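You operate a simulated robot arm through the tools that you are given. There is no shell and no other tool.

The job below is to be done with a simulated two-armed robot. You get a single attempt, and the scene is never put back.

Task
On the worktop beside the sink, fold the green hand towel in half.

The check looks at the end state, three seconds after you hand in, the way a careful person would. Anything else that was tipped, shoved, dropped, spilled or broken makes it a failure. Flat cloth is picked up by pressing the open fingertips on it (5 to 10 N) and closing them slowly along it; thin cloth reads only 2 to 8 mm in the jaws.

Robot
Two 7-joint arms with two-finger parallel grippers on one trunk, on a base that moves. Base frame: it is fixed to the floor where the robot stands at the start and does not move with it; the origin is under the middle of the robot, x ahead of it, y to its left, z up. Units: mm, rad, N and s.
The left shoulder is at the start at [50, 209, 1196], the right one opposite. With the tool pointing down near the work surface each hand reaches from about 260 to 920 mm from the robot's upright axis, wherever it stands, measured 20 degrees to its own side. Places, roughly: green hand towel [1300, -2200, 900]; worktop beside the sink [1500, -2200, 900]. Payload 4.4 kg a hand.
Tool frame (each hand has its own): the origin (TCP) lies between the finger pads and is the grasp point; the fingertips stand 23 mm ahead of it; z points along the fingers, y is the line along which they close. Largest opening 94 mm; finger width 38, thickness 10; the body of the gripper, 54 by 96 mm, starts 39 mm behind the TCP.
Orientation is that of the tool frame in the base frame, as a unit quaternion [x, y, z, w]. With the fingers straight down and closing along the base's y, the tool's x points along the base's -x, its y along +y and its z along -z.

Tools
- The arms move only by the tool send_rows. It takes "left_increments", "right_increments" or both (then of equal length, played together; a hand with none holds still); each is a list of rows, each an object (a shift or turn left out is 0, a gripper value left out holds the last) with "jaw": the closure in counts, from 0 (fully open) to 255 (shut); "translation": the shift along the tool's x, y, z in units of 40 mm (1.0 is 40 mm), a list of three; "rot": the turn, a rotation vector about the tool's x, y, z in units of 8 degrees (1.0 is 8 degrees), a list of three. In form: [{"jaw": jaw, "translation": [x, y, z], "rot": [ax, ay, az]}, ...]. A call has 1 to 20 rows; each row shifts and turns the commanded pose from where the row before left it, along the tool's axes as they then stand. A call with a number of a shift or a turn outside -1 to 1 is refused whole. Rows are played at 5 a second. More than 50 mm and 0.15 rad between two rows, or a gripper value outside its range, and nothing of the call is played. Where a pose cannot be reached the arm comes as near as it can. A force on the tool above 40 N (or 10 N above the force at the start of the call, whichever is more), or a blocked arm, ends the call early, and 0.2 s more pass. Each finger travels about 108 mm/s and halts on what it meets, pressing with about 43 N; the grip force reading is that of the motor and also rises with nothing between the fingers. The clock runs only during rows and for 0.2 s after the last one: add rows that do not move to give the fingers time. It gives the time, the measured TCP pose, the force on the tool (base axes), the opening and the grip force at its end, in the units of the frame above (readings bear some noise), with the torque about the TCP (base axes, N m) and any sound that the robot's microphone picked up.
- Cameras (640 x 400 px; columns grow to the right, rows downward): "scene" is now at [152.9, -14.8, 1371]; the picture's right is [-0.17, -0.98, 0.00], its down [-0.53, 0.09, -0.84] and it looks along [0.83, -0.15, -0.54] (base axes); focal length 256 px, centre (320, 200). "left" rides on the left gripper at [87, -16, -75] in its tool frame; the picture's right is [0.18, 0.98, 0.00], its down [-0.58, 0.11, -0.81] and it looks along [-0.79, 0.15, 0.59] (tool axes); focal length 243 px, centre (320, 200). "right" rides on the right gripper at [86, 16, -75] in its tool frame; the picture's right is [-0.18, 0.98, 0.00], its down [-0.58, -0.11, -0.81] and it looks along [-0.79, -0.15, 0.59] (tool axes); focal length 243 px, centre (320, 200). There is no depth. A picture from a camera that has moved, and an enlarged one, comes with that camera's place and axes in the base frame and with its lens.
- get_image(camera): a new picture of that camera. The clock stands still meanwhile.
- lift_body(by): slides the trunk up (or, below 0, down) by that many mm; the arms and the scene camera ride with it, the base frame stays. It gives what a move gives, with no picture.
- steer(legs): drives the robot by 1 to 6 legs, each [ahead, left, turn to the left] in mm, mm and rad, along the robot's own axes; the way and the turn of a leg run together, so that a leg with both is an arc; at most 1500 mm and 3.142 rad a leg. The arms and the cameras ride along, it lands a little off, and it stops where it bumps. It gives what a move gives.
- head_to(pan, tilt): turns the head with the scene camera to pan (to the left, within 1.396 rad either way) and tilt (down, from -0.506 to 1.204), counted from straight ahead of the robot. It gives what a move gives.
- zoom(camera, box): a new picture of the part [left, top, right, bottom] of that camera's present view, enlarged. The clock stands still meanwhile.
- hand_in(): hands the job in; it is judged then, once.

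Places have to be worked out from the pictures, the camera data and where the tool is seen. Open the grippers and draw the arms clear of the work before you hand the job in, unless the task says otherwise.

The tools are called after "Emit:" by a JSON object that holds its "op" and its "data". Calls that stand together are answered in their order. send_rows: Moves the arms, as the interface text tells. Its arguments: {"type":"object","properties":{"left_increments":{"type":"array","items":{"type":"object","properties":{"jaw":{"type":"number"},"translation":{"type":"array","items":{"type":"number"}},"rot":{"type":"array","items":{"type":"number"}}}}},"right_increments":{"type":"array","items":{"type":"object","properties":{"jaw":{"type":"number"},"translation":{"type":"array","items":{"type":"number"}},"rot":{"type":"array","items":{"type":"number"}}}}}},"required":[]} The other tools are called the same way: lift_body (by) moves the trunk up or down; steer (legs) drives the base; head_to (pan, tilt) turns the head that bears the scene camera; get_image (camera) takes a picture; zoom (camera, box) takes an enlarged picture of a part of a camera's view; hand_in () hands the job in.

At the start:

```text
clock: 0.0
left_tool_pos: [641.2, 222.3, 1122.3]
left_tcp_rot: [-0.001, 1.0, 0.0, 0.0]
left_force: [0.4, 0.1, -0.6]
left_wrist_torque: [-0.01, -0.01, -0.02]
left_opening: 94.0
left_grip_force: 0.1
right_tool_pos: [519.3, -214.8, 1096.2]
right_tcp_rot: [0.0, 1.0, -0.001, 0.0]
right_force: [-0.2, 0.3, -0.5]
right_wrist_torque: [0.0, -0.02, 0.02]
right_opening: 93.9
right_grip_force: 0.2
trunk travel left (down, up): [-275.0, 288.0]
robot x, y, heading: [-2.2, -3.4, 0.001]
head pan, tilt (commanded): [-0.175, 0.567]
```

scene: 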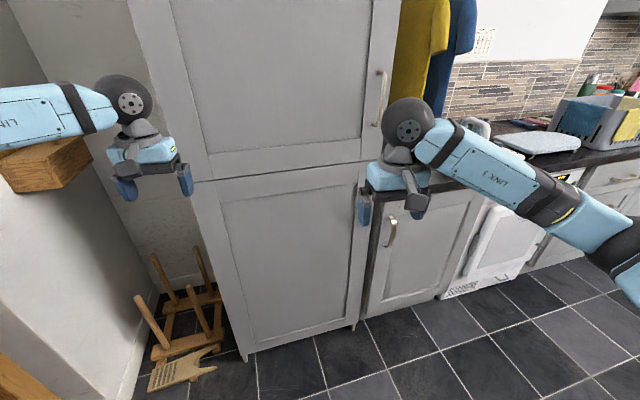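
right: 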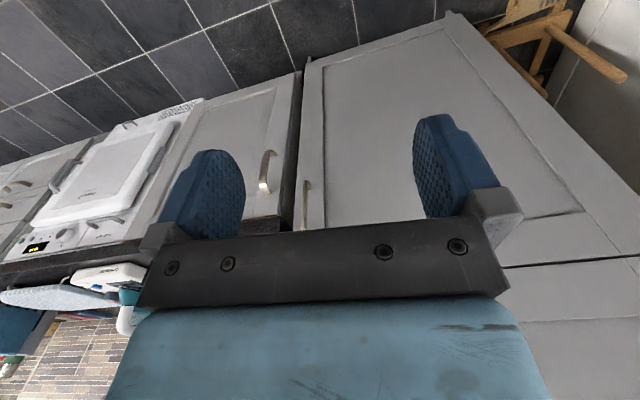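
left: 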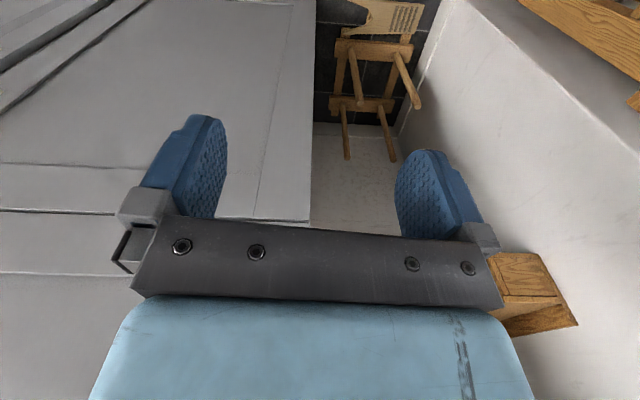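

The start pictures show cupboards ahead and the worktop running off to the right. I turn the head right to look toward the towel at about [1300, -2200, 900].

Emit:
{"op": "head_to", "data": {"pan": -1.0, "tilt": 0.35}}

```text
clock: 1.1
left_tool_pos: [642.6, 221.8, 1121.8]
left_tcp_rot: [-0.001, 1.0, 0.001, 0.0]
left_force: [-0.8, 1.3, -0.7]
left_wrist_torque: [-0.04, 0.01, 0.02]
left_opening: 93.9
left_grip_force: 0.0
right_tool_pos: [518.9, -215.1, 1096.3]
right_tcp_rot: [0.0, 1.0, 0.0, 0.001]
right_force: [0.2, 0.4, -0.3]
right_wrist_torque: [-0.04, 0.0, -0.01]
right_opening: 94.0
right_grip_force: 0.1
trunk travel left (down, up): [-275.0, 288.0]
robot x, y, heading: [-0.9, 0.5, 0.002]
head pan, tilt (commanded): [-1.0, 0.351]
```

The head has turned; I take a picture of the scene now.

Emit:
{"op": "get_image", "data": {"camera": "scene"}}

```text
taken
camera scene: at [115.3, -77.6, 1390.8], right [-0.84, -0.54, 0.0], down [-0.19, 0.29, -0.94], along [0.51, -0.79, -0.34], focal length 256 px, centre (320, 200)
```

scene: 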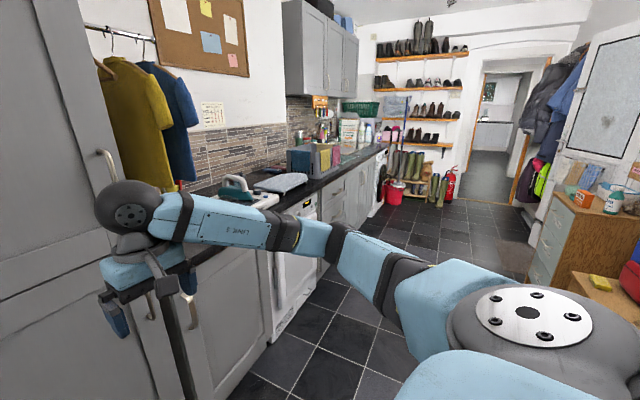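

The worktop runs away along -y past an iron and a dish rack; the towel should be near pixel (336,160). I zoom in there.

Emit:
{"op": "zoom", "data": {"camera": "scene", "box": [200, 90, 440, 240]}}

Emit:
{"op": "zoom", "data": {"camera": "scene", "box": [340, 100, 640, 300]}}

```text
2.67 times, centred on (320, 165) of scene
camera zoom: at [115.3, -77.6, 1390.8], right [-0.84, -0.54, 0.0], down [-0.19, 0.29, -0.94], along [0.51, -0.79, -0.34], focal length 682 px, centre (320, 293)
```

zoom: 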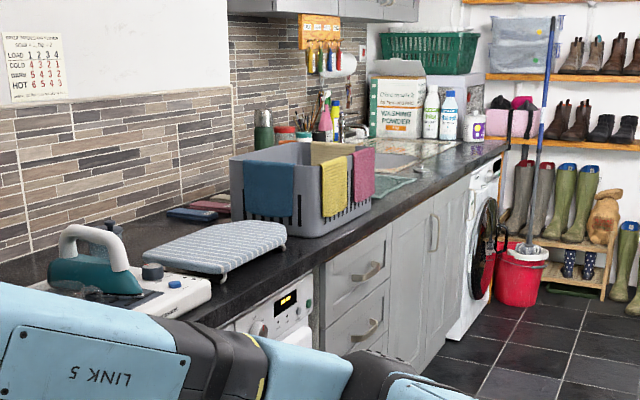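

```text
2.00 times, centred on (490, 200) of scene
camera zoom: at [115.3, -77.6, 1390.8], right [-0.84, -0.54, 0.0], down [-0.19, 0.29, -0.94], along [0.51, -0.79, -0.34], focal length 511 px, centre (-20, 200)
```

zoom: 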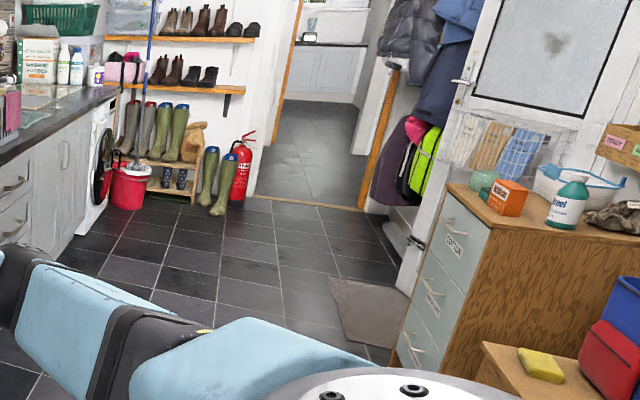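

The green towel lies on the worktop just past the dish rack, near [1250, -2300, 900], with the worktop edge near x≈1000-1040. Before driving I check the floor to my right for obstacles.

Emit:
{"op": "head_to", "data": {"pan": -1.39, "tilt": 0.6}}

Emit:
{"op": "get_image", "data": {"camera": "scene"}}

```text
clock: 2.0
left_tool_pos: [641.3, 221.1, 1122.3]
left_tcp_rot: [0.0, 1.0, 0.0, 0.0]
left_force: [0.3, 0.4, 0.5]
left_wrist_torque: [0.03, 0.01, -0.03]
left_opening: 94.2
left_grip_force: 0.1
right_tool_pos: [520.0, -215.4, 1096.6]
right_tcp_rot: [0.0, 1.0, 0.0, 0.0]
right_force: [0.6, -0.6, -0.1]
right_wrist_torque: [-0.01, -0.03, -0.01]
right_opening: 94.2
right_grip_force: 0.1
trunk travel left (down, up): [-275.0, 288.0]
robot x, y, heading: [0.4, -1.7, -0.002]
head pan, tilt (commanded): [-1.389, 0.6]
```

```text
taken
camera scene: at [80.9, -86.2, 1368.1], right [-0.98, -0.18, 0.0], down [-0.1, 0.56, -0.83], along [0.15, -0.81, -0.56], focal length 256 px, centre (320, 200)
```

scene: 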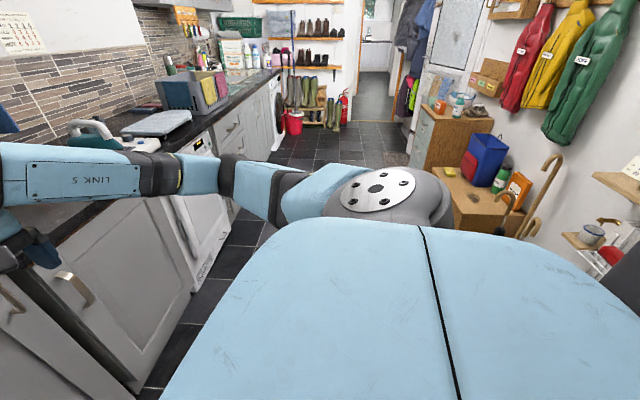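

The floor is clear between the worktop (x≈1000) and a low bench (x≈-350). I drive a bit ahead and then sideways to the right, keeping both tools short of the worktop edge.

Emit:
{"op": "steer", "data": {"legs": [[120, 0, 0], [0, -1100, 0]]}}

Emit:
{"op": "get_image", "data": {"camera": "scene"}}

```text
clock: 12.9
left_tool_pos: [760.2, -889.6, 1121.5]
left_tcp_rot: [-0.002, 1.0, 0.0, 0.0]
left_force: [-0.3, 0.7, -0.5]
left_wrist_torque: [0.0, 0.01, -0.01]
left_opening: 93.9
left_grip_force: 0.1
right_tool_pos: [638.4, -1326.3, 1096.7]
right_tcp_rot: [-0.002, 1.0, 0.0, 0.0]
right_force: [0.0, -0.5, 0.4]
right_wrist_torque: [-0.02, -0.01, -0.02]
right_opening: 94.1
right_grip_force: 0.0
trunk travel left (down, up): [-275.0, 288.0]
robot x, y, heading: [122.3, -1108.3, -0.002]
head pan, tilt (commanded): [-1.389, 0.6]
```

```text
taken
camera scene: at [200.4, -1199.5, 1368.1], right [-0.98, -0.18, 0.0], down [-0.1, 0.56, -0.83], along [0.15, -0.81, -0.56], focal length 256 px, centre (320, 200)
```

scene: 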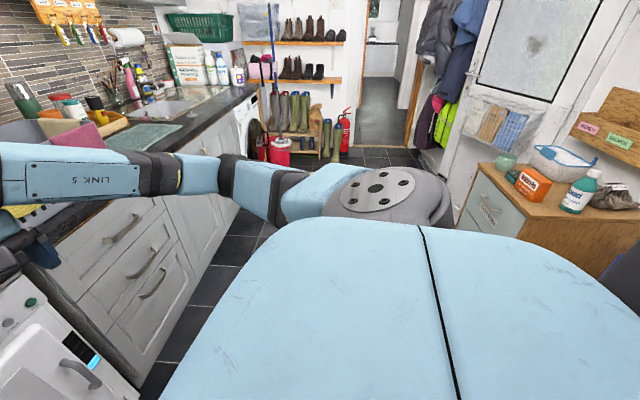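

The towel is visible around [1330, -2310]. I continue right another 1100 mm, slightly ahead to keep clear of the drawer unit behind.

Emit:
{"op": "steer", "data": {"legs": [[60, 0, 0], [0, -1150, 0]]}}

Emit:
{"op": "head_to", "data": {"pan": 0.0, "tilt": 0.5}}

Emit:
{"op": "get_image", "data": {"camera": "scene"}}

```text
clock: 23.9
left_tool_pos: [825.5, -2051.4, 1121.8]
left_tcp_rot: [-0.004, 1.0, 0.0, 0.001]
left_force: [1.0, 0.2, 0.8]
left_wrist_torque: [-0.02, 0.01, -0.02]
left_opening: 94.1
left_grip_force: 0.0
right_tool_pos: [705.9, -2489.2, 1097.6]
right_tcp_rot: [-0.004, 1.0, 0.001, -0.001]
right_force: [1.1, 0.4, -0.6]
right_wrist_torque: [-0.01, 0.0, 0.02]
right_opening: 94.3
right_grip_force: 0.2
trunk travel left (down, up): [-275.0, 288.0]
robot x, y, heading: [184.2, -2277.2, 0.005]
head pan, tilt (commanded): [-1.389, 0.6]
```

```text
clock: 25.5
left_tool_pos: [825.3, -2052.2, 1121.8]
left_tcp_rot: [-0.003, 1.0, 0.001, -0.001]
left_force: [-0.4, 0.1, 0.6]
left_wrist_torque: [-0.02, 0.02, 0.0]
left_opening: 94.0
left_grip_force: 0.0
right_tool_pos: [707.3, -2489.7, 1096.3]
right_tcp_rot: [-0.003, 1.0, 0.0, 0.0]
right_force: [0.1, -0.2, 0.0]
right_wrist_torque: [-0.02, 0.03, -0.01]
right_opening: 94.2
right_grip_force: 0.0
trunk travel left (down, up): [-275.0, 288.0]
robot x, y, heading: [181.5, -2277.5, 0.006]
head pan, tilt (commanded): [0.0, 0.499]
```

```text
taken
camera scene: at [341.4, -2276.3, 1377.1], right [0.01, -1.0, 0.0], down [-0.48, 0.0, -0.88], along [0.88, 0.0, -0.48], focal length 256 px, centre (320, 200)
```

scene: 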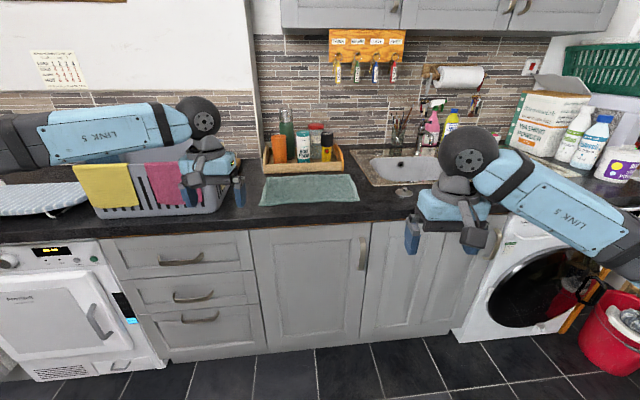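

The towel lies between the dish rack and the sink, with a wooden tray of bottles behind. I zoom in on it to find its corners.

Emit:
{"op": "zoom", "data": {"camera": "scene", "box": [230, 130, 390, 230]}}

```text
4.00 times, centred on (310, 180) of scene
camera zoom: at [341.4, -2276.3, 1377.1], right [0.01, -1.0, 0.0], down [-0.48, 0.0, -0.88], along [0.88, 0.0, -0.48], focal length 1023 px, centre (360, 280)
```

zoom: 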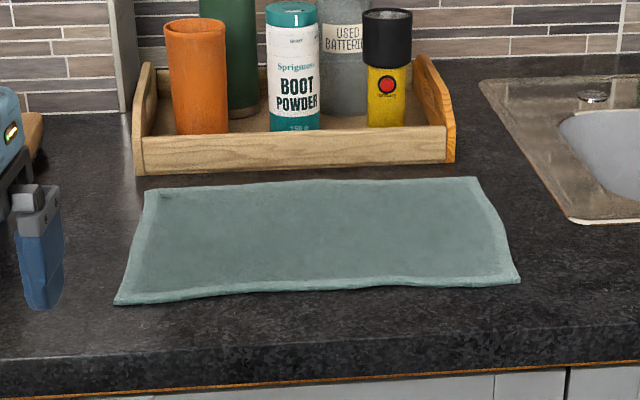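

The towel corners come out near (1169,-2042), (1210,-2426), (1469,-2409), (1425,-2020), the worktop being turned about 5-6° from my axes. I look closer at the dish rack on the left, since the left arm must pass near it.

Emit:
{"op": "zoom", "data": {"camera": "scene", "box": [60, 110, 300, 260]}}

Emit:
{"op": "get_image", "data": {"camera": "left"}}

Emit:
{"op": "get_image", "data": {"camera": "right"}}

```text
2.67 times, centred on (180, 185) of scene
camera zoom: at [341.4, -2276.3, 1377.1], right [0.01, -1.0, 0.0], down [-0.48, 0.0, -0.88], along [0.88, 0.0, -0.48], focal length 682 px, centre (693, 240)
```

zoom: 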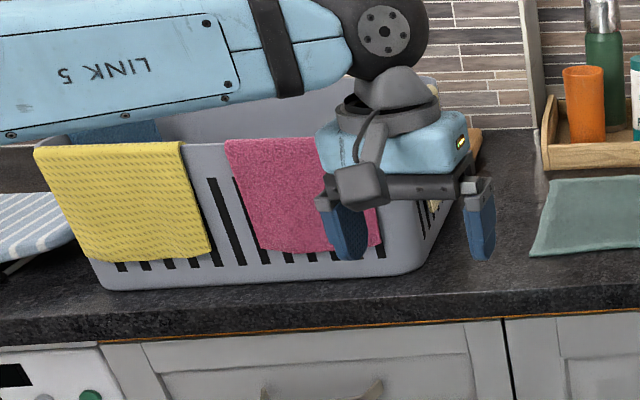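

```text
taken
camera left: at [739.2, -2067.3, 1198.1], right [-0.19, 0.98, 0.0], down [0.58, 0.11, 0.81], along [0.79, 0.15, -0.59], focal length 243 px, centre (320, 200)
```

left: 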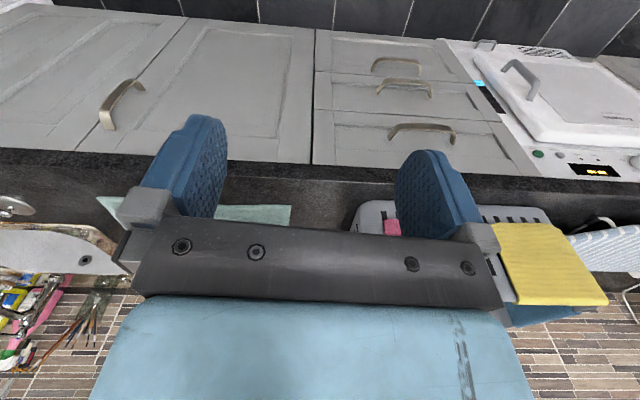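

```text
taken
camera right: at [619.0, -2473.4, 1171.3], right [0.18, 0.98, 0.0], down [0.58, -0.11, 0.81], along [0.79, -0.14, -0.59], focal length 243 px, centre (320, 200)
```

right: 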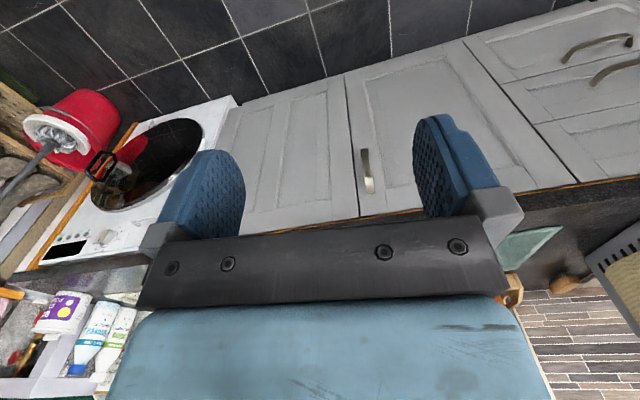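

The rack (top at z≈1090, its right side near y≈-1910) would be in the way of the left elbow if I stood straight on. I'll stand further right and turn to the left by about 0.5 rad; first I slide right and turn in the open floor.

Emit:
{"op": "steer", "data": {"legs": [[0, -283, 0], [0, 0, 0.49]]}}

Emit:
{"op": "head_to", "data": {"pan": -0.1, "tilt": 0.6}}

Emit:
{"op": "get_image", "data": {"camera": "scene"}}

```text
clock: 29.9
left_tool_pos: [639.3, -2054.0, 1121.3]
left_tcp_rot: [-0.252, 0.968, 0.0, 0.001]
left_force: [-0.6, 0.7, 0.0]
left_wrist_torque: [0.01, 0.0, -0.01]
left_opening: 93.9
left_grip_force: 0.1
right_tool_pos: [744.4, -2494.4, 1096.0]
right_tcp_rot: [-0.251, 0.968, 0.0, 0.0]
right_force: [-0.2, 0.6, 0.5]
right_wrist_torque: [-0.04, 0.03, -0.02]
right_opening: 94.2
right_grip_force: 0.0
trunk travel left (down, up): [-275.0, 288.0]
robot x, y, heading: [187.1, -2556.7, 0.503]
head pan, tilt (commanded): [0.0, 0.499]
```

```text
clock: 30.6
left_tool_pos: [639.8, -2053.5, 1122.0]
left_tcp_rot: [-0.251, 0.968, 0.0, 0.0]
left_force: [1.0, -0.6, 0.2]
left_wrist_torque: [0.01, 0.01, 0.02]
left_opening: 94.4
left_grip_force: 0.0
right_tool_pos: [744.4, -2494.3, 1096.3]
right_tcp_rot: [-0.252, 0.968, 0.001, 0.0]
right_force: [-0.9, -0.6, -0.5]
right_wrist_torque: [-0.01, 0.02, 0.02]
right_opening: 94.2
right_grip_force: 0.1
trunk travel left (down, up): [-275.0, 288.0]
robot x, y, heading: [185.8, -2559.7, 0.504]
head pan, tilt (commanded): [-0.099, 0.6]
```

```text
taken
camera scene: at [324.5, -2490.2, 1368.1], right [0.4, -0.92, 0.0], down [-0.52, -0.22, -0.83], along [0.76, 0.33, -0.56], focal length 256 px, centre (320, 200)
```

scene: 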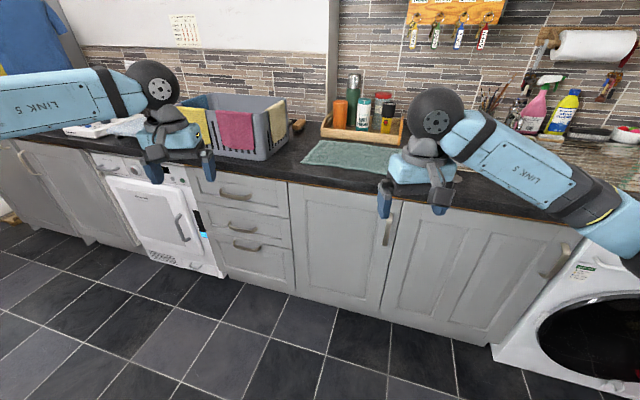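

Turned in the clear; the rack is visible left of the towel. I now approach the worktop along +x in two parts, the first about two thirds of the way.

Emit:
{"op": "steer", "data": {"legs": [[330, -181, 0]]}}

Emit:
{"op": "get_image", "data": {"camera": "scene"}}

```text
clock: 33.0
left_tool_pos: [1022.8, -2055.4, 1122.4]
left_tcp_rot: [-0.248, 0.969, 0.0, 0.0]
left_force: [-1.0, -0.3, 0.0]
left_wrist_torque: [0.0, 0.02, 0.0]
left_opening: 94.1
left_grip_force: 0.0
right_tool_pos: [1125.9, -2498.1, 1096.4]
right_tcp_rot: [-0.248, 0.969, 0.0, 0.0]
right_force: [-1.2, 0.3, 0.4]
right_wrist_torque: [0.01, 0.01, 0.03]
right_opening: 94.0
right_grip_force: 0.0
trunk travel left (down, up): [-275.0, 288.0]
robot x, y, heading: [570.1, -2555.6, 0.501]
head pan, tilt (commanded): [-0.099, 0.6]
```

```text
taken
camera scene: at [705.8, -2491.8, 1368.0], right [0.39, -0.92, 0.0], down [-0.52, -0.22, -0.82], along [0.76, 0.32, -0.57], focal length 256 px, centre (320, 200)
```

scene: 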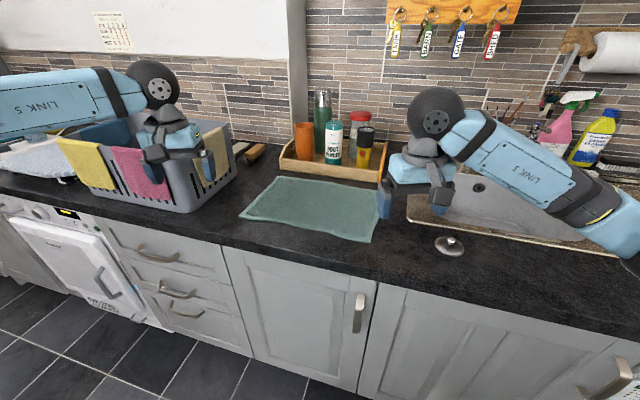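

The way is clear so far, and the sink plug lies near [1274, -2614], away from the work. I look down to see how close my base is to the cupboards.

Emit:
{"op": "head_to", "data": {"pan": -0.5, "tilt": 1.2}}

Emit:
{"op": "get_image", "data": {"camera": "scene"}}

```text
clock: 34.0
left_tool_pos: [1022.7, -2056.3, 1121.3]
left_tcp_rot: [-0.248, 0.969, -0.001, 0.0]
left_force: [-0.8, 0.7, 0.5]
left_wrist_torque: [-0.02, -0.03, -0.01]
left_opening: 94.0
left_grip_force: 0.0
right_tool_pos: [1126.7, -2498.6, 1097.3]
right_tcp_rot: [-0.249, 0.968, 0.0, 0.0]
right_force: [0.4, 0.2, -0.1]
right_wrist_torque: [-0.04, -0.01, -0.01]
right_opening: 94.0
right_grip_force: 0.1
trunk travel left (down, up): [-275.0, 288.0]
robot x, y, heading: [567.7, -2560.9, 0.5]
head pan, tilt (commanded): [-0.499, 1.201]
```

```text
taken
camera scene: at [680.3, -2526.3, 1323.5], right [0.0, -1.0, 0.0], down [-0.93, 0.0, -0.36], along [0.36, 0.0, -0.93], focal length 256 px, centre (320, 200)
```

scene: 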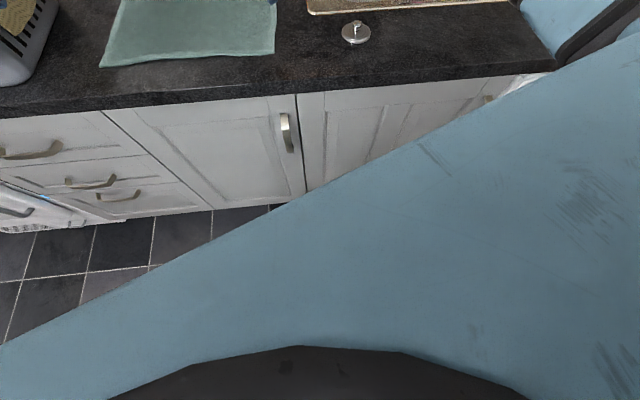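

The straight blue edge is my own chest, roughly 200 mm ahead of my axis; there's about 560 mm from my axis to the worktop edge, so I advance the remaining 165 mm along +x.

Emit:
{"op": "steer", "data": {"legs": [[145, -79, 0]]}}

Emit:
{"op": "head_to", "data": {"pan": -0.1, "tilt": 0.85}}

Emit:
{"op": "get_image", "data": {"camera": "scene"}}

```text
clock: 35.5
left_tool_pos: [1187.0, -2050.4, 1122.9]
left_tcp_rot: [-0.251, 0.968, 0.0, 0.0]
left_force: [0.6, -0.4, -0.1]
left_wrist_torque: [0.0, 0.04, 0.0]
left_opening: 93.8
left_grip_force: 0.0
right_tool_pos: [1291.3, -2490.7, 1096.9]
right_tcp_rot: [-0.252, 0.968, 0.0, 0.0]
right_force: [1.2, 1.1, 0.4]
right_wrist_torque: [0.01, 0.0, -0.01]
right_opening: 93.9
right_grip_force: 0.1
trunk travel left (down, up): [-275.0, 288.0]
robot x, y, heading: [735.1, -2555.5, 0.507]
head pan, tilt (commanded): [-0.499, 1.201]
```

```text
clock: 36.3
left_tool_pos: [1184.7, -2050.3, 1121.3]
left_tcp_rot: [-0.25, 0.968, 0.0, 0.001]
left_force: [0.3, 0.3, -0.8]
left_wrist_torque: [-0.03, 0.0, -0.01]
left_opening: 94.1
left_grip_force: 0.1
right_tool_pos: [1290.4, -2492.6, 1096.6]
right_tcp_rot: [-0.251, 0.968, 0.0, 0.0]
right_force: [0.5, -0.2, -0.4]
right_wrist_torque: [0.02, -0.01, -0.02]
right_opening: 93.8
right_grip_force: 0.1
trunk travel left (down, up): [-275.0, 288.0]
robot x, y, heading: [730.6, -2558.1, 0.506]
head pan, tilt (commanded): [-0.099, 0.85]
```

```text
taken
camera scene: at [860.5, -2491.9, 1347.1], right [0.4, -0.92, 0.0], down [-0.69, -0.3, -0.66], along [0.61, 0.26, -0.75], focal length 256 px, centre (320, 200)
```

scene: 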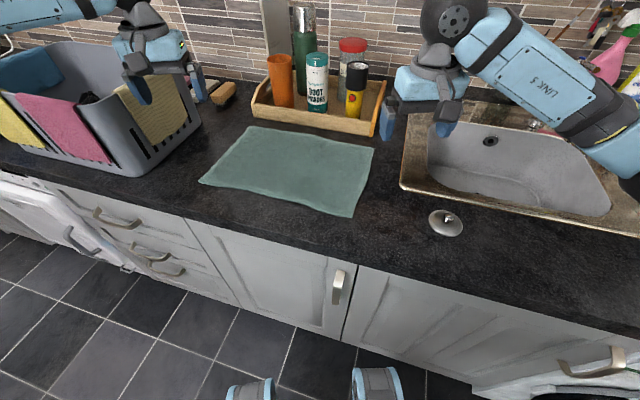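

I'm in place at about (731, -2558, heading 0.506). I zoom in on the towel for exact corners.

Emit:
{"op": "zoom", "data": {"camera": "scene", "box": [180, 100, 400, 237.5]}}

Emit:
{"op": "get_image", "data": {"camera": "left"}}

Emit:
{"op": "get_image", "data": {"camera": "right"}}

```text
2.91 times, centred on (290, 169) of scene
camera zoom: at [860.5, -2491.9, 1347.1], right [0.4, -0.92, 0.0], down [-0.69, -0.3, -0.66], along [0.61, 0.26, -0.75], focal length 744 px, centre (407, 291)
```

zoom: 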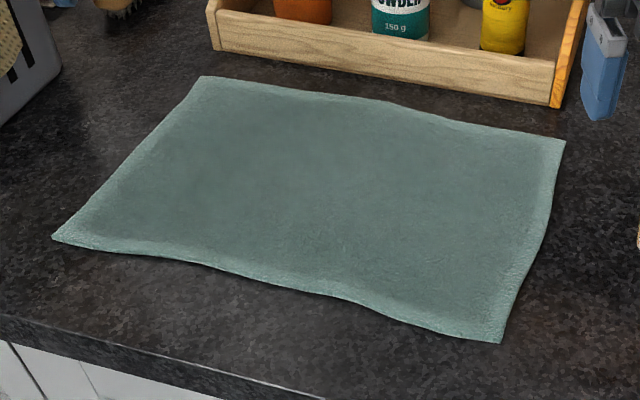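

```text
taken
camera left: at [1117.5, -2105.4, 1198.3], right [-0.64, 0.77, 0.0], down [0.45, 0.38, 0.81], along [0.62, 0.52, -0.59], focal length 243 px, centre (320, 200)
```

left: 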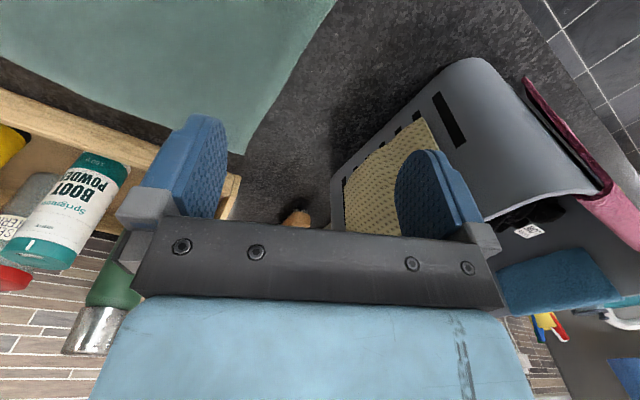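

```text
taken
camera right: at [1206.5, -2519.4, 1171.4], right [-0.32, 0.95, 0.0], down [0.56, 0.19, 0.81], along [0.76, 0.26, -0.59], focal length 243 px, centre (320, 200)
```

right: 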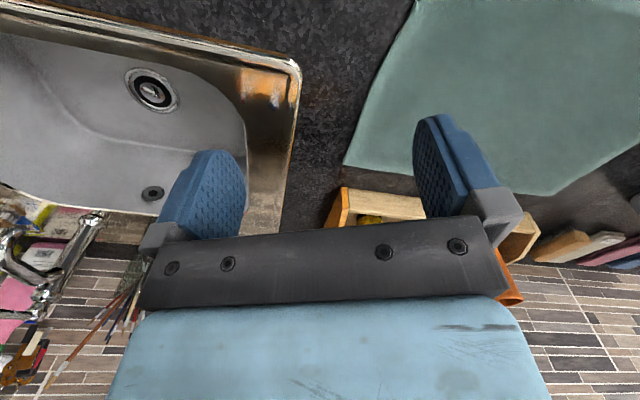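

The corners are now NL≈(1158,-2038), NR≈(1201,-2424), FR≈(1459,-2399), FL≈(1412,-2017), so the towel is about 387 × 257 mm and turned about 5.5°. I'll fold the near edge over to the far edge with both hands closing across the edge; first I turn both tools by 66.5° in free air.

Emit:
{"op": "send_rows", "data": {"left_increments": [{"jaw": 0, "rot": [0, 0, -1]}, {"rot": [0, 0, -1]}, {"rot": [0, 0, -1]}, {"rot": [0, 0, -1]}, {"rot": [0, 0, -1]}, {"rot": [0, 0, -1]}, {"rot": [0, 0, -1]}, {"rot": [0, 0, -1]}, {"rot": [0, 0, -0.31]}, {}], "right_increments": [{"jaw": 0, "rot": [0, 0, -1]}, {"rot": [0, 0, -1]}, {"rot": [0, 0, -1]}, {"rot": [0, 0, -1]}, {"rot": [0, 0, -1]}, {"rot": [0, 0, -1]}, {"rot": [0, 0, -1]}, {"rot": [0, 0, -1]}, {"rot": [0, 0, -0.31]}, {}]}}

Emit:
{"op": "get_image", "data": {"camera": "scene"}}

```text
clock: 38.5
left_tool_pos: [1185.6, -2051.0, 1122.0]
left_tcp_rot: [0.741, -0.671, -0.001, 0.0]
left_force: [0.1, 1.0, -0.6]
left_wrist_torque: [0.0, 0.04, 0.0]
left_opening: 94.3
left_grip_force: 0.1
right_tool_pos: [1289.7, -2491.6, 1097.1]
right_tcp_rot: [-0.702, 0.713, 0.0, -0.001]
right_force: [-0.3, -0.1, 0.2]
right_wrist_torque: [0.02, 0.03, 0.02]
right_opening: 93.8
right_grip_force: 0.0
right hand out of reach, approached as far as the arm can: row 8
trunk travel left (down, up): [-275.0, 288.0]
robot x, y, heading: [732.6, -2552.1, 0.506]
head pan, tilt (commanded): [-0.099, 0.85]
```

```text
taken
camera scene: at [860.6, -2491.8, 1347.2], right [0.4, -0.92, 0.0], down [-0.69, -0.3, -0.66], along [0.61, 0.26, -0.75], focal length 256 px, centre (320, 200)
```

scene: 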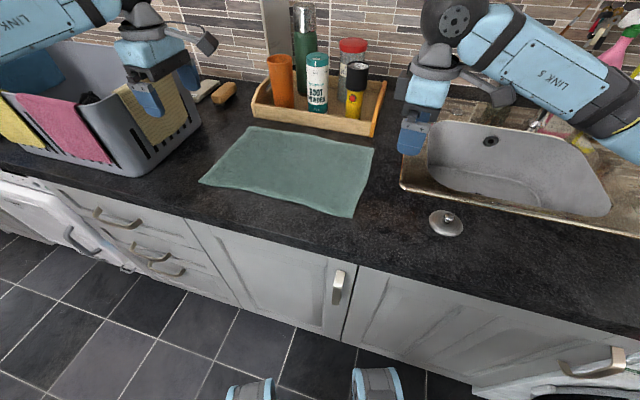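

The left hand turned fully, but the right wrist stopped at its limit about 6° short. I turn the right hand the other way round (about 174°) so its fingers close along the same line with its camera on the inner side.

Emit:
{"op": "send_rows", "data": {"right_increments": [{"rot": [0, 0, 1]}, {"rot": [0, 0, 1]}, {"rot": [0, 0, 1]}, {"rot": [0, 0, 1]}, {"rot": [0, 0, 1]}, {"rot": [0, 0, 1]}, {"rot": [0, 0, 1]}, {"rot": [0, 0, 1]}, {"rot": [0, 0, 1]}, {"rot": [0, 0, 1]}, {"rot": [0, 0, 1]}, {"rot": [0, 0, 1]}, {"rot": [0, 0, 1]}, {"rot": [0, 0, 1]}, {"rot": [0, 0, 1]}, {"rot": [0, 0, 1]}, {"rot": [0, 0, 1]}, {"rot": [0, 0, 1]}, {"rot": [0, 0, 1]}, {"rot": [0, 0, 1]}]}}

```text
clock: 42.7
left_tool_pos: [1186.0, -2049.8, 1122.6]
left_tcp_rot: [0.74, -0.672, 0.0, 0.0]
left_force: [0.6, 0.1, 0.1]
left_wrist_torque: [0.01, 0.02, 0.0]
left_opening: 93.8
left_grip_force: 0.0
right_tool_pos: [1290.9, -2492.1, 1096.7]
right_tcp_rot: [0.564, 0.826, 0.0, 0.001]
right_force: [0.4, 0.8, -0.2]
right_wrist_torque: [0.01, -0.01, 0.02]
right_opening: 93.9
right_grip_force: 0.1
trunk travel left (down, up): [-275.0, 288.0]
robot x, y, heading: [730.0, -2557.1, 0.506]
head pan, tilt (commanded): [-0.099, 0.85]
```

The right tool's x axis now points at about 111°; 16° more brings it to 95.5°. Then I lower both hands to a hover around 110 mm above the near corners.

Emit:
{"op": "send_rows", "data": {"left_increments": [{}, {}, {"translation": [0.046, 0.042, 0.7]}, {"translation": [0.046, 0.042, 0.7]}, {"translation": [0.046, 0.042, 0.7]}, {"translation": [0.046, 0.042, 0.7]}, {}], "right_increments": [{"rot": [0, 0, 0.99]}, {"rot": [0, 0, 0.99]}, {"translation": [0.615, -0.396, 0.54]}, {"translation": [0.615, -0.396, 0.54]}, {"translation": [0.615, -0.396, 0.54]}, {"translation": [0.615, -0.396, 0.54]}, {}]}}

Emit:
{"op": "get_image", "data": {"camera": "scene"}}

Emit:
{"op": "get_image", "data": {"camera": "left"}}

Emit:
{"op": "get_image", "data": {"camera": "right"}}

```text
clock: 44.3
left_tool_pos: [1179.6, -2060.4, 1009.6]
left_tcp_rot: [0.741, -0.671, 0.0, -0.001]
left_force: [-0.6, -0.6, 0.4]
left_wrist_torque: [0.01, -0.03, 0.03]
left_opening: 93.9
left_grip_force: 0.1
right_tool_pos: [1217.2, -2402.1, 1009.3]
right_tcp_rot: [0.671, 0.741, -0.001, 0.0]
right_force: [-0.5, -0.6, 0.9]
right_wrist_torque: [-0.03, 0.0, 0.01]
right_opening: 93.7
right_grip_force: 0.1
trunk travel left (down, up): [-275.0, 288.0]
robot x, y, heading: [729.9, -2555.4, 0.506]
head pan, tilt (commanded): [-0.099, 0.85]
```

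```text
taken
camera scene: at [860.5, -2492.6, 1347.3], right [0.4, -0.92, 0.0], down [-0.69, -0.3, -0.66], along [0.61, 0.26, -0.75], focal length 256 px, centre (320, 200)
```

scene: 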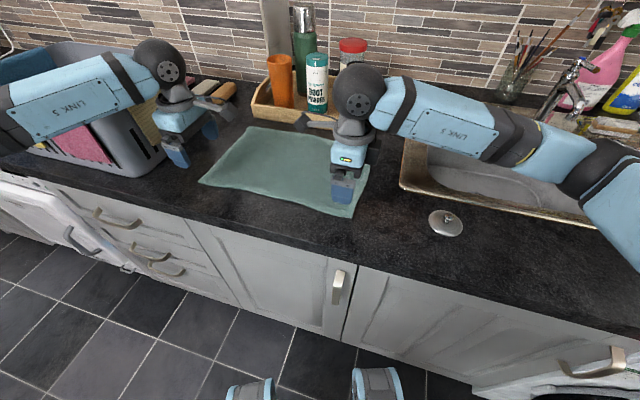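

```text
taken
camera left: at [1204.1, -2143.7, 1085.4], right [-0.96, -0.28, 0.0], down [-0.17, 0.57, 0.81], along [-0.22, 0.77, -0.59], focal length 243 px, centre (320, 200)
```

left: 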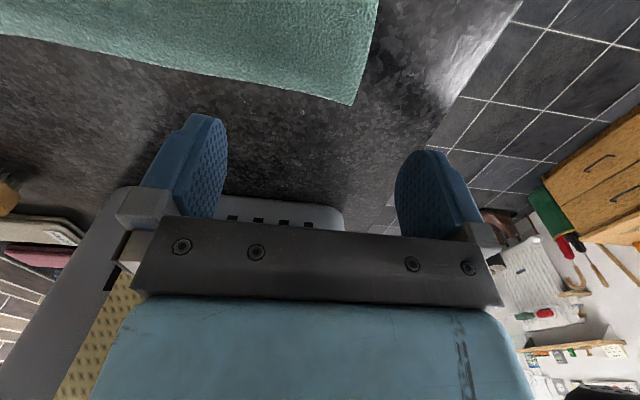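

```text
taken
camera right: at [1225.1, -2313.2, 1084.0], right [1.0, -0.09, 0.0], down [-0.05, -0.59, 0.81], along [-0.07, -0.8, -0.59], focal length 243 px, centre (320, 200)
```

right: 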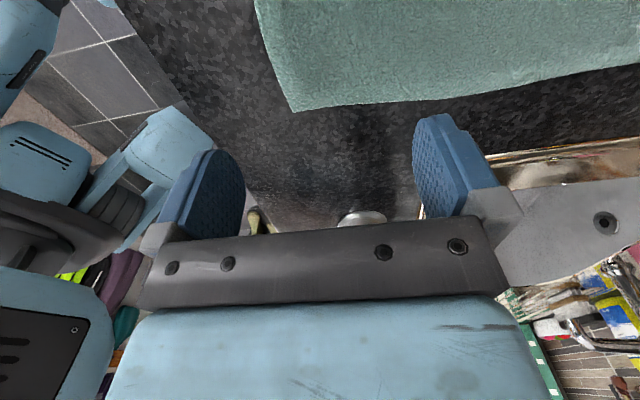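

Both hands hover well. The left forearm passes close to the dish rack's front corner, so I turn the head to examine that clearance before going lower.

Emit:
{"op": "head_to", "data": {"pan": 0.5, "tilt": 0.75}}

Emit:
{"op": "get_image", "data": {"camera": "scene"}}

```text
clock: 45.3
left_tool_pos: [1178.8, -2059.5, 1009.0]
left_tcp_rot: [0.741, -0.672, 0.0, 0.0]
left_force: [-0.6, -0.1, 0.1]
left_wrist_torque: [0.01, 0.0, -0.05]
left_opening: 94.2
left_grip_force: 0.1
right_tool_pos: [1218.9, -2400.9, 1009.1]
right_tcp_rot: [0.671, 0.742, 0.0, 0.0]
right_force: [1.3, 0.1, 0.3]
right_wrist_torque: [0.02, 0.0, 0.02]
right_opening: 94.0
right_grip_force: 0.0
trunk travel left (down, up): [-275.0, 288.0]
robot x, y, heading: [732.9, -2556.1, 0.508]
head pan, tilt (commanded): [0.499, 0.75]
```

```text
taken
camera scene: at [833.3, -2452.8, 1355.2], right [0.84, -0.54, 0.0], down [-0.37, -0.58, -0.73], along [0.39, 0.62, -0.68], focal length 256 px, centre (320, 200)
```

scene: 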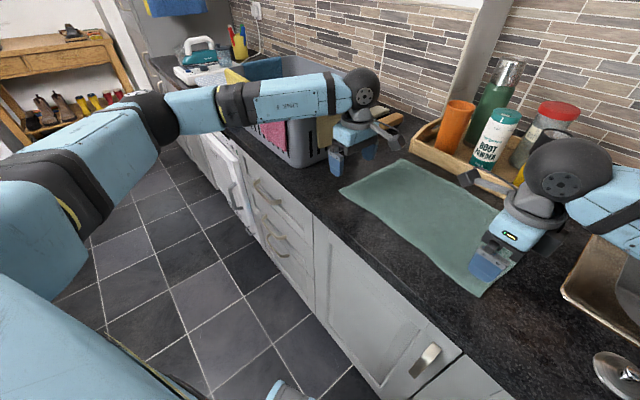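

The wrist cameras put the near corners at NL≈(1152,-2041) and NR≈(1191,-2429), and the left forearm clears the rack by some 50 mm. I narrow the jaws to about 32 mm, shift slightly so the outer finger comes down just at the edge, and lower to about 12 mm above the cloth.

Emit:
{"op": "send_rows", "data": {"left_increments": [{"jaw": 168, "translation": [0, 0.075, 0]}, {"translation": [0, 0, 0.59]}, {"translation": [0, 0, 0.59]}, {"translation": [0, 0, 0.59]}, {}], "right_increments": [{"jaw": 168, "translation": [-0.2, -0.175, 0]}, {"translation": [0, 0, 0.59]}, {"translation": [0, 0, 0.59]}, {"translation": [0, 0, 0.59]}, {}]}}

Emit:
{"op": "get_image", "data": {"camera": "left"}}

Emit:
{"op": "get_image", "data": {"camera": "right"}}

Emit:
{"op": "get_image", "data": {"camera": "scene"}}

```text
clock: 46.5
left_tool_pos: [1178.0, -2059.9, 938.5]
left_tcp_rot: [0.741, -0.672, -0.001, 0.0]
left_force: [0.2, -0.7, 0.2]
left_wrist_torque: [0.0, -0.01, 0.0]
left_opening: 31.9
left_grip_force: 0.1
right_tool_pos: [1211.7, -2408.9, 940.1]
right_tcp_rot: [0.671, 0.742, 0.001, -0.001]
right_force: [0.5, 0.3, 0.3]
right_wrist_torque: [0.01, 0.0, -0.04]
right_opening: 32.1
right_grip_force: 0.1
trunk travel left (down, up): [-275.0, 288.0]
robot x, y, heading: [735.1, -2558.9, 0.503]
head pan, tilt (commanded): [0.499, 0.75]
```

```text
taken
camera left: at [1201.8, -2141.9, 1014.6], right [-0.96, -0.28, 0.0], down [-0.17, 0.57, 0.81], along [-0.22, 0.77, -0.59], focal length 243 px, centre (320, 200)
```

left: 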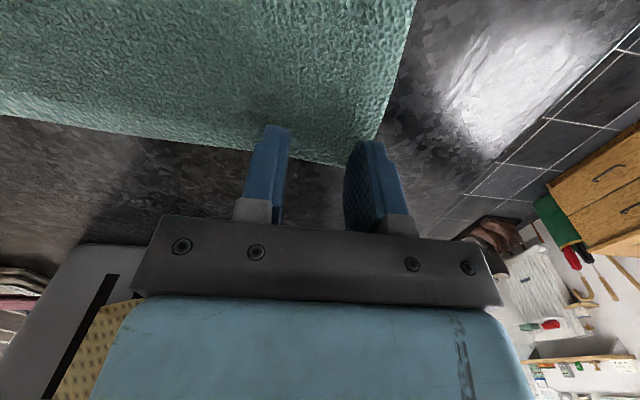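

```text
taken
camera right: at [1219.3, -2321.2, 1015.0], right [1.0, -0.09, 0.0], down [-0.05, -0.59, 0.81], along [-0.07, -0.8, -0.59], focal length 243 px, centre (320, 200)
```

right: 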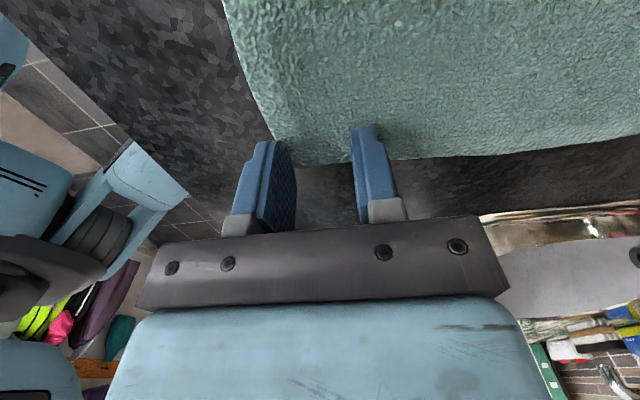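

```text
taken
camera scene: at [832.9, -2453.0, 1355.3], right [0.84, -0.54, 0.0], down [-0.36, -0.58, -0.73], along [0.39, 0.62, -0.68], focal length 256 px, centre (320, 200)
```

scene: 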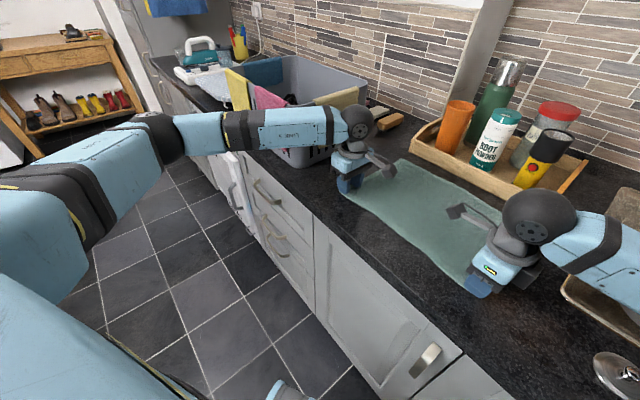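

Both hands are about 12 mm above the cloth. I zoom in on the fingertips to check where they will land relative to the edge.

Emit:
{"op": "zoom", "data": {"camera": "left", "box": [200, 80, 440, 230]}}

Emit:
{"op": "zoom", "data": {"camera": "right", "box": [200, 80, 440, 230]}}

```text
2.67 times, centred on (320, 155) of left
camera zoom: at [1201.8, -2141.9, 1014.6], right [-0.96, -0.28, 0.0], down [-0.17, 0.57, 0.81], along [-0.22, 0.77, -0.59], focal length 647 px, centre (320, 320)
```

zoom: 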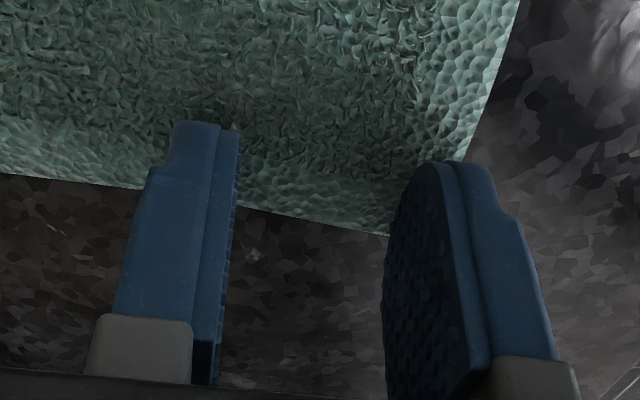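

```text
2.67 times, centred on (320, 155) of right
camera zoom: at [1219.3, -2321.2, 1015.0], right [1.0, -0.09, 0.0], down [-0.05, -0.59, 0.81], along [-0.07, -0.8, -0.59], focal length 647 px, centre (320, 320)
```

zoom: 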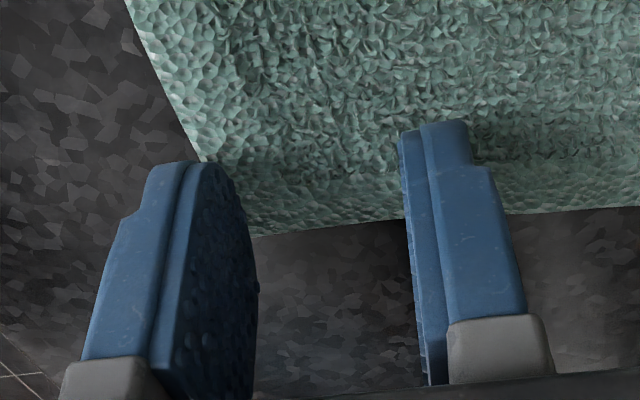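

The outer fingers will land with their pads just inside the near edge, as wanted. I lower in small steps toward contact.

Emit:
{"op": "send_rows", "data": {"left_increments": [{"translation": [0, 0, 0.06]}, {"translation": [0, 0, 0.06]}, {"translation": [0, 0, 0.06]}, {"translation": [0, 0, 0.06]}, {}], "right_increments": [{"translation": [0, 0, 0.06]}, {"translation": [0, 0, 0.06]}, {"translation": [0, 0, 0.06]}, {"translation": [0, 0, 0.06]}, {}]}}

```text
clock: 47.9
left_tool_pos: [1177.2, -2060.5, 935.9]
left_tcp_rot: [0.741, -0.672, 0.004, -0.005]
left_force: [-1.4, -0.6, 15.0]
left_wrist_torque: [-0.14, 0.12, 0.02]
left_opening: 31.8
left_grip_force: 0.0
right_tool_pos: [1211.1, -2408.7, 935.4]
right_tcp_rot: [0.671, 0.741, 0.006, 0.0]
right_force: [-0.7, -2.6, 18.4]
right_wrist_torque: [0.0, -0.07, -0.04]
right_opening: 32.0
right_grip_force: 0.0
trunk travel left (down, up): [-275.0, 288.0]
robot x, y, heading: [731.4, -2558.2, 0.504]
head pan, tilt (commanded): [0.499, 0.75]
stopped in row 5 (right hand): the force on the tool passed its limit at 41 N (the readings are from after the stop); the commanded pose is now the measured one
```

Contact came at TCP z≈936 (cloth top near 912), a bit harder than wanted. I back off slightly to get into the 5–10 N range.

Emit:
{"op": "send_rows", "data": {"left_increments": [{"translation": [0, 0, -0.015]}, {}, {}], "right_increments": [{"translation": [0, 0, -0.02]}, {}, {}]}}

```text
clock: 48.7
left_tool_pos: [1175.8, -2060.4, 935.3]
left_tcp_rot: [0.741, -0.671, 0.002, -0.004]
left_force: [3.8, -3.4, 21.5]
left_wrist_torque: [-0.19, 0.02, 0.06]
left_opening: 32.0
left_grip_force: 0.0
right_tool_pos: [1212.2, -2409.2, 935.9]
right_tcp_rot: [0.672, 0.741, 0.005, 0.0]
right_force: [1.4, 5.8, 17.7]
right_wrist_torque: [0.13, -0.08, -0.01]
right_opening: 31.8
right_grip_force: 0.0
trunk travel left (down, up): [-275.0, 288.0]
robot x, y, heading: [732.0, -2554.9, 0.508]
head pan, tilt (commanded): [0.499, 0.75]
```

Still 18–21 N, so I back off another millimetre on each hand.

Emit:
{"op": "send_rows", "data": {"left_increments": [{"translation": [0, 0, -0.03]}, {}, {}], "right_increments": [{"translation": [0, 0, -0.025]}, {}, {}]}}

```text
clock: 49.5
left_tool_pos: [1176.0, -2060.7, 935.9]
left_tcp_rot: [0.741, -0.671, 0.003, -0.003]
left_force: [4.8, -0.2, 20.3]
left_wrist_torque: [-0.18, -0.02, 0.05]
left_opening: 31.7
left_grip_force: 0.0
right_tool_pos: [1212.0, -2409.0, 935.5]
right_tcp_rot: [0.671, 0.741, 0.004, 0.0]
right_force: [0.4, 0.9, 12.1]
right_wrist_torque: [0.06, -0.07, 0.02]
right_opening: 31.8
right_grip_force: 0.1
trunk travel left (down, up): [-275.0, 288.0]
robot x, y, heading: [732.1, -2557.9, 0.505]
head pan, tilt (commanded): [0.499, 0.75]
```

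The right reads 12 N (about 5–6 N per mm) and the left 20 N; I trim both up again.

Emit:
{"op": "send_rows", "data": {"left_increments": [{"translation": [0, 0, -0.04]}, {}, {}], "right_increments": [{"translation": [0, 0, -0.015]}, {}, {}]}}

```text
clock: 50.3
left_tool_pos: [1175.6, -2059.9, 936.3]
left_tcp_rot: [0.741, -0.672, 0.001, -0.003]
left_force: [1.9, -1.5, 11.6]
left_wrist_torque: [-0.13, 0.0, 0.01]
left_opening: 31.9
left_grip_force: 0.0
right_tool_pos: [1212.5, -2408.5, 935.9]
right_tcp_rot: [0.671, 0.741, 0.004, 0.0]
right_force: [-0.6, -2.4, 8.1]
right_wrist_torque: [-0.01, -0.02, -0.02]
right_opening: 31.6
right_grip_force: 0.1
trunk travel left (down, up): [-275.0, 288.0]
robot x, y, heading: [736.3, -2555.5, 0.508]
head pan, tilt (commanded): [0.499, 0.75]
```

Right is at 8 N, left nearly there. I trim the left a little and close both jaws slowly along the cloth.

Emit:
{"op": "send_rows", "data": {"left_increments": [{"translation": [0, 0, -0.015]}, {"jaw": 175}, {"jaw": 182}, {"jaw": 189}, {"jaw": 196}, {"jaw": 203}, {"jaw": 210}, {"jaw": 217}, {"jaw": 224}, {"jaw": 231}, {"jaw": 238}, {"jaw": 245}, {"jaw": 252}, {"jaw": 255}, {}, {}, {}], "right_increments": [{}, {"jaw": 175}, {"jaw": 182}, {"jaw": 189}, {"jaw": 196}, {"jaw": 203}, {"jaw": 210}, {"jaw": 217}, {"jaw": 224}, {"jaw": 231}, {"jaw": 238}, {"jaw": 245}, {"jaw": 252}, {"jaw": 255}, {}, {}, {}]}}

Emit:
{"op": "zoom", "data": {"camera": "left", "box": [200, 60, 440, 210]}}

Emit:
{"op": "zoom", "data": {"camera": "right", "box": [200, 60, 440, 210]}}

```text
clock: 53.9
left_tool_pos: [1176.3, -2058.9, 936.1]
left_tcp_rot: [0.741, -0.672, 0.002, -0.002]
left_force: [-0.1, -2.0, 4.6]
left_wrist_torque: [-0.06, 0.03, -0.01]
left_opening: 4.0
left_grip_force: 43.7
right_tool_pos: [1213.0, -2407.5, 935.8]
right_tcp_rot: [0.671, 0.741, 0.004, 0.0]
right_force: [1.5, 0.2, 9.9]
right_wrist_torque: [0.05, -0.06, -0.01]
right_opening: 4.4
right_grip_force: 43.2
trunk travel left (down, up): [-275.0, 288.0]
robot x, y, heading: [732.2, -2555.2, 0.509]
head pan, tilt (commanded): [0.499, 0.75]
```

```text
2.67 times, centred on (320, 135) of left
camera zoom: at [1200.6, -2142.8, 1012.5], right [-0.96, -0.28, -0.01], down [-0.17, 0.57, 0.81], along [-0.22, 0.78, -0.59], focal length 647 px, centre (320, 373)
```

zoom: 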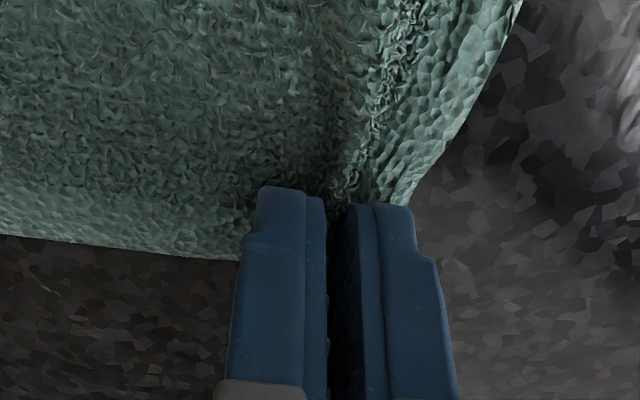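

```text
2.67 times, centred on (320, 135) of right
camera zoom: at [1219.8, -2320.1, 1011.4], right [1.0, -0.09, 0.0], down [-0.05, -0.59, 0.8], along [-0.07, -0.8, -0.6], focal length 647 px, centre (320, 373)
```

zoom: 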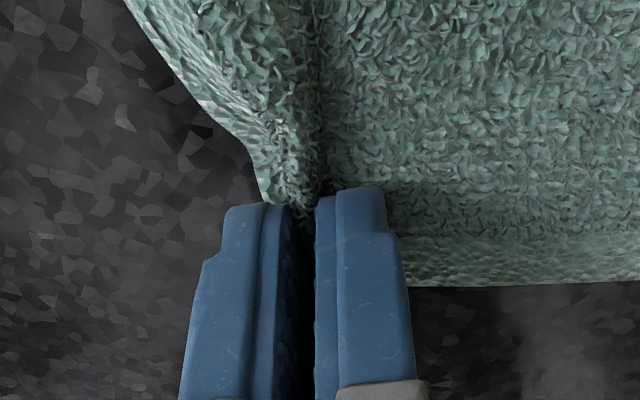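

Both jaws hold about 4 mm of cloth with clear ridges in view. I lift along the start of an arc about the fold line, gently, and then check that both corners come along.

Emit:
{"op": "send_rows", "data": {"left_increments": [{"translation": [0, -0.02, -0.206]}, {"translation": [0, -0.02, -0.206]}, {"translation": [0, -0.059, -0.2]}, {"translation": [0, -0.059, -0.2]}, {"translation": [0, -0.0975, -0.1875]}, {"translation": [0, -0.0975, -0.1875]}, {}], "right_increments": [{"translation": [0, 0.02, -0.206]}, {"translation": [0, 0.02, -0.206]}, {"translation": [0, 0.059, -0.2]}, {"translation": [0, 0.059, -0.2]}, {"translation": [0, 0.0975, -0.1875]}, {"translation": [0, 0.0975, -0.1875]}, {}]}}

Emit:
{"op": "head_to", "data": {"pan": 0.0, "tilt": 0.85}}

Emit:
{"op": "get_image", "data": {"camera": "scene"}}

```text
clock: 55.5
left_tool_pos: [1191.6, -2058.0, 983.0]
left_tcp_rot: [0.741, -0.672, 0.002, -0.001]
left_force: [1.1, -0.6, 1.1]
left_wrist_torque: [-0.02, -0.04, -0.04]
left_opening: 3.4
left_grip_force: 43.2
right_tool_pos: [1228.2, -2406.3, 982.2]
right_tcp_rot: [0.671, 0.741, 0.003, 0.0]
right_force: [0.2, 1.1, -0.6]
right_wrist_torque: [0.02, 0.04, 0.01]
right_opening: 4.3
right_grip_force: 42.9
trunk travel left (down, up): [-275.0, 288.0]
robot x, y, heading: [733.9, -2558.2, 0.504]
head pan, tilt (commanded): [0.499, 0.75]
```

```text
clock: 56.5
left_tool_pos: [1191.4, -2057.6, 984.9]
left_tcp_rot: [0.741, -0.671, 0.002, -0.001]
left_force: [0.4, -0.9, 0.1]
left_wrist_torque: [-0.01, -0.03, 0.03]
left_opening: 3.8
left_grip_force: 43.4
right_tool_pos: [1226.4, -2406.6, 981.9]
right_tcp_rot: [0.671, 0.741, 0.003, 0.0]
right_force: [-0.5, 0.5, 0.4]
right_wrist_torque: [0.06, 0.0, 0.0]
right_opening: 3.8
right_grip_force: 43.0
trunk travel left (down, up): [-275.0, 288.0]
robot x, y, heading: [733.5, -2557.6, 0.514]
head pan, tilt (commanded): [0.0, 0.85]
```

```text
taken
camera scene: at [857.4, -2484.7, 1347.2], right [0.49, -0.87, 0.0], down [-0.66, -0.37, -0.66], along [0.58, 0.32, -0.75], focal length 256 px, centre (320, 200)
```

scene: 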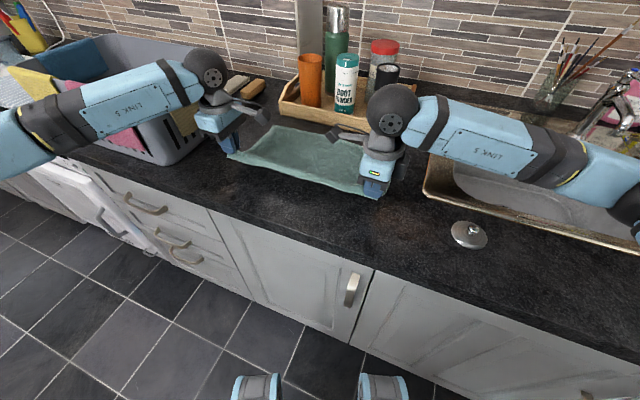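

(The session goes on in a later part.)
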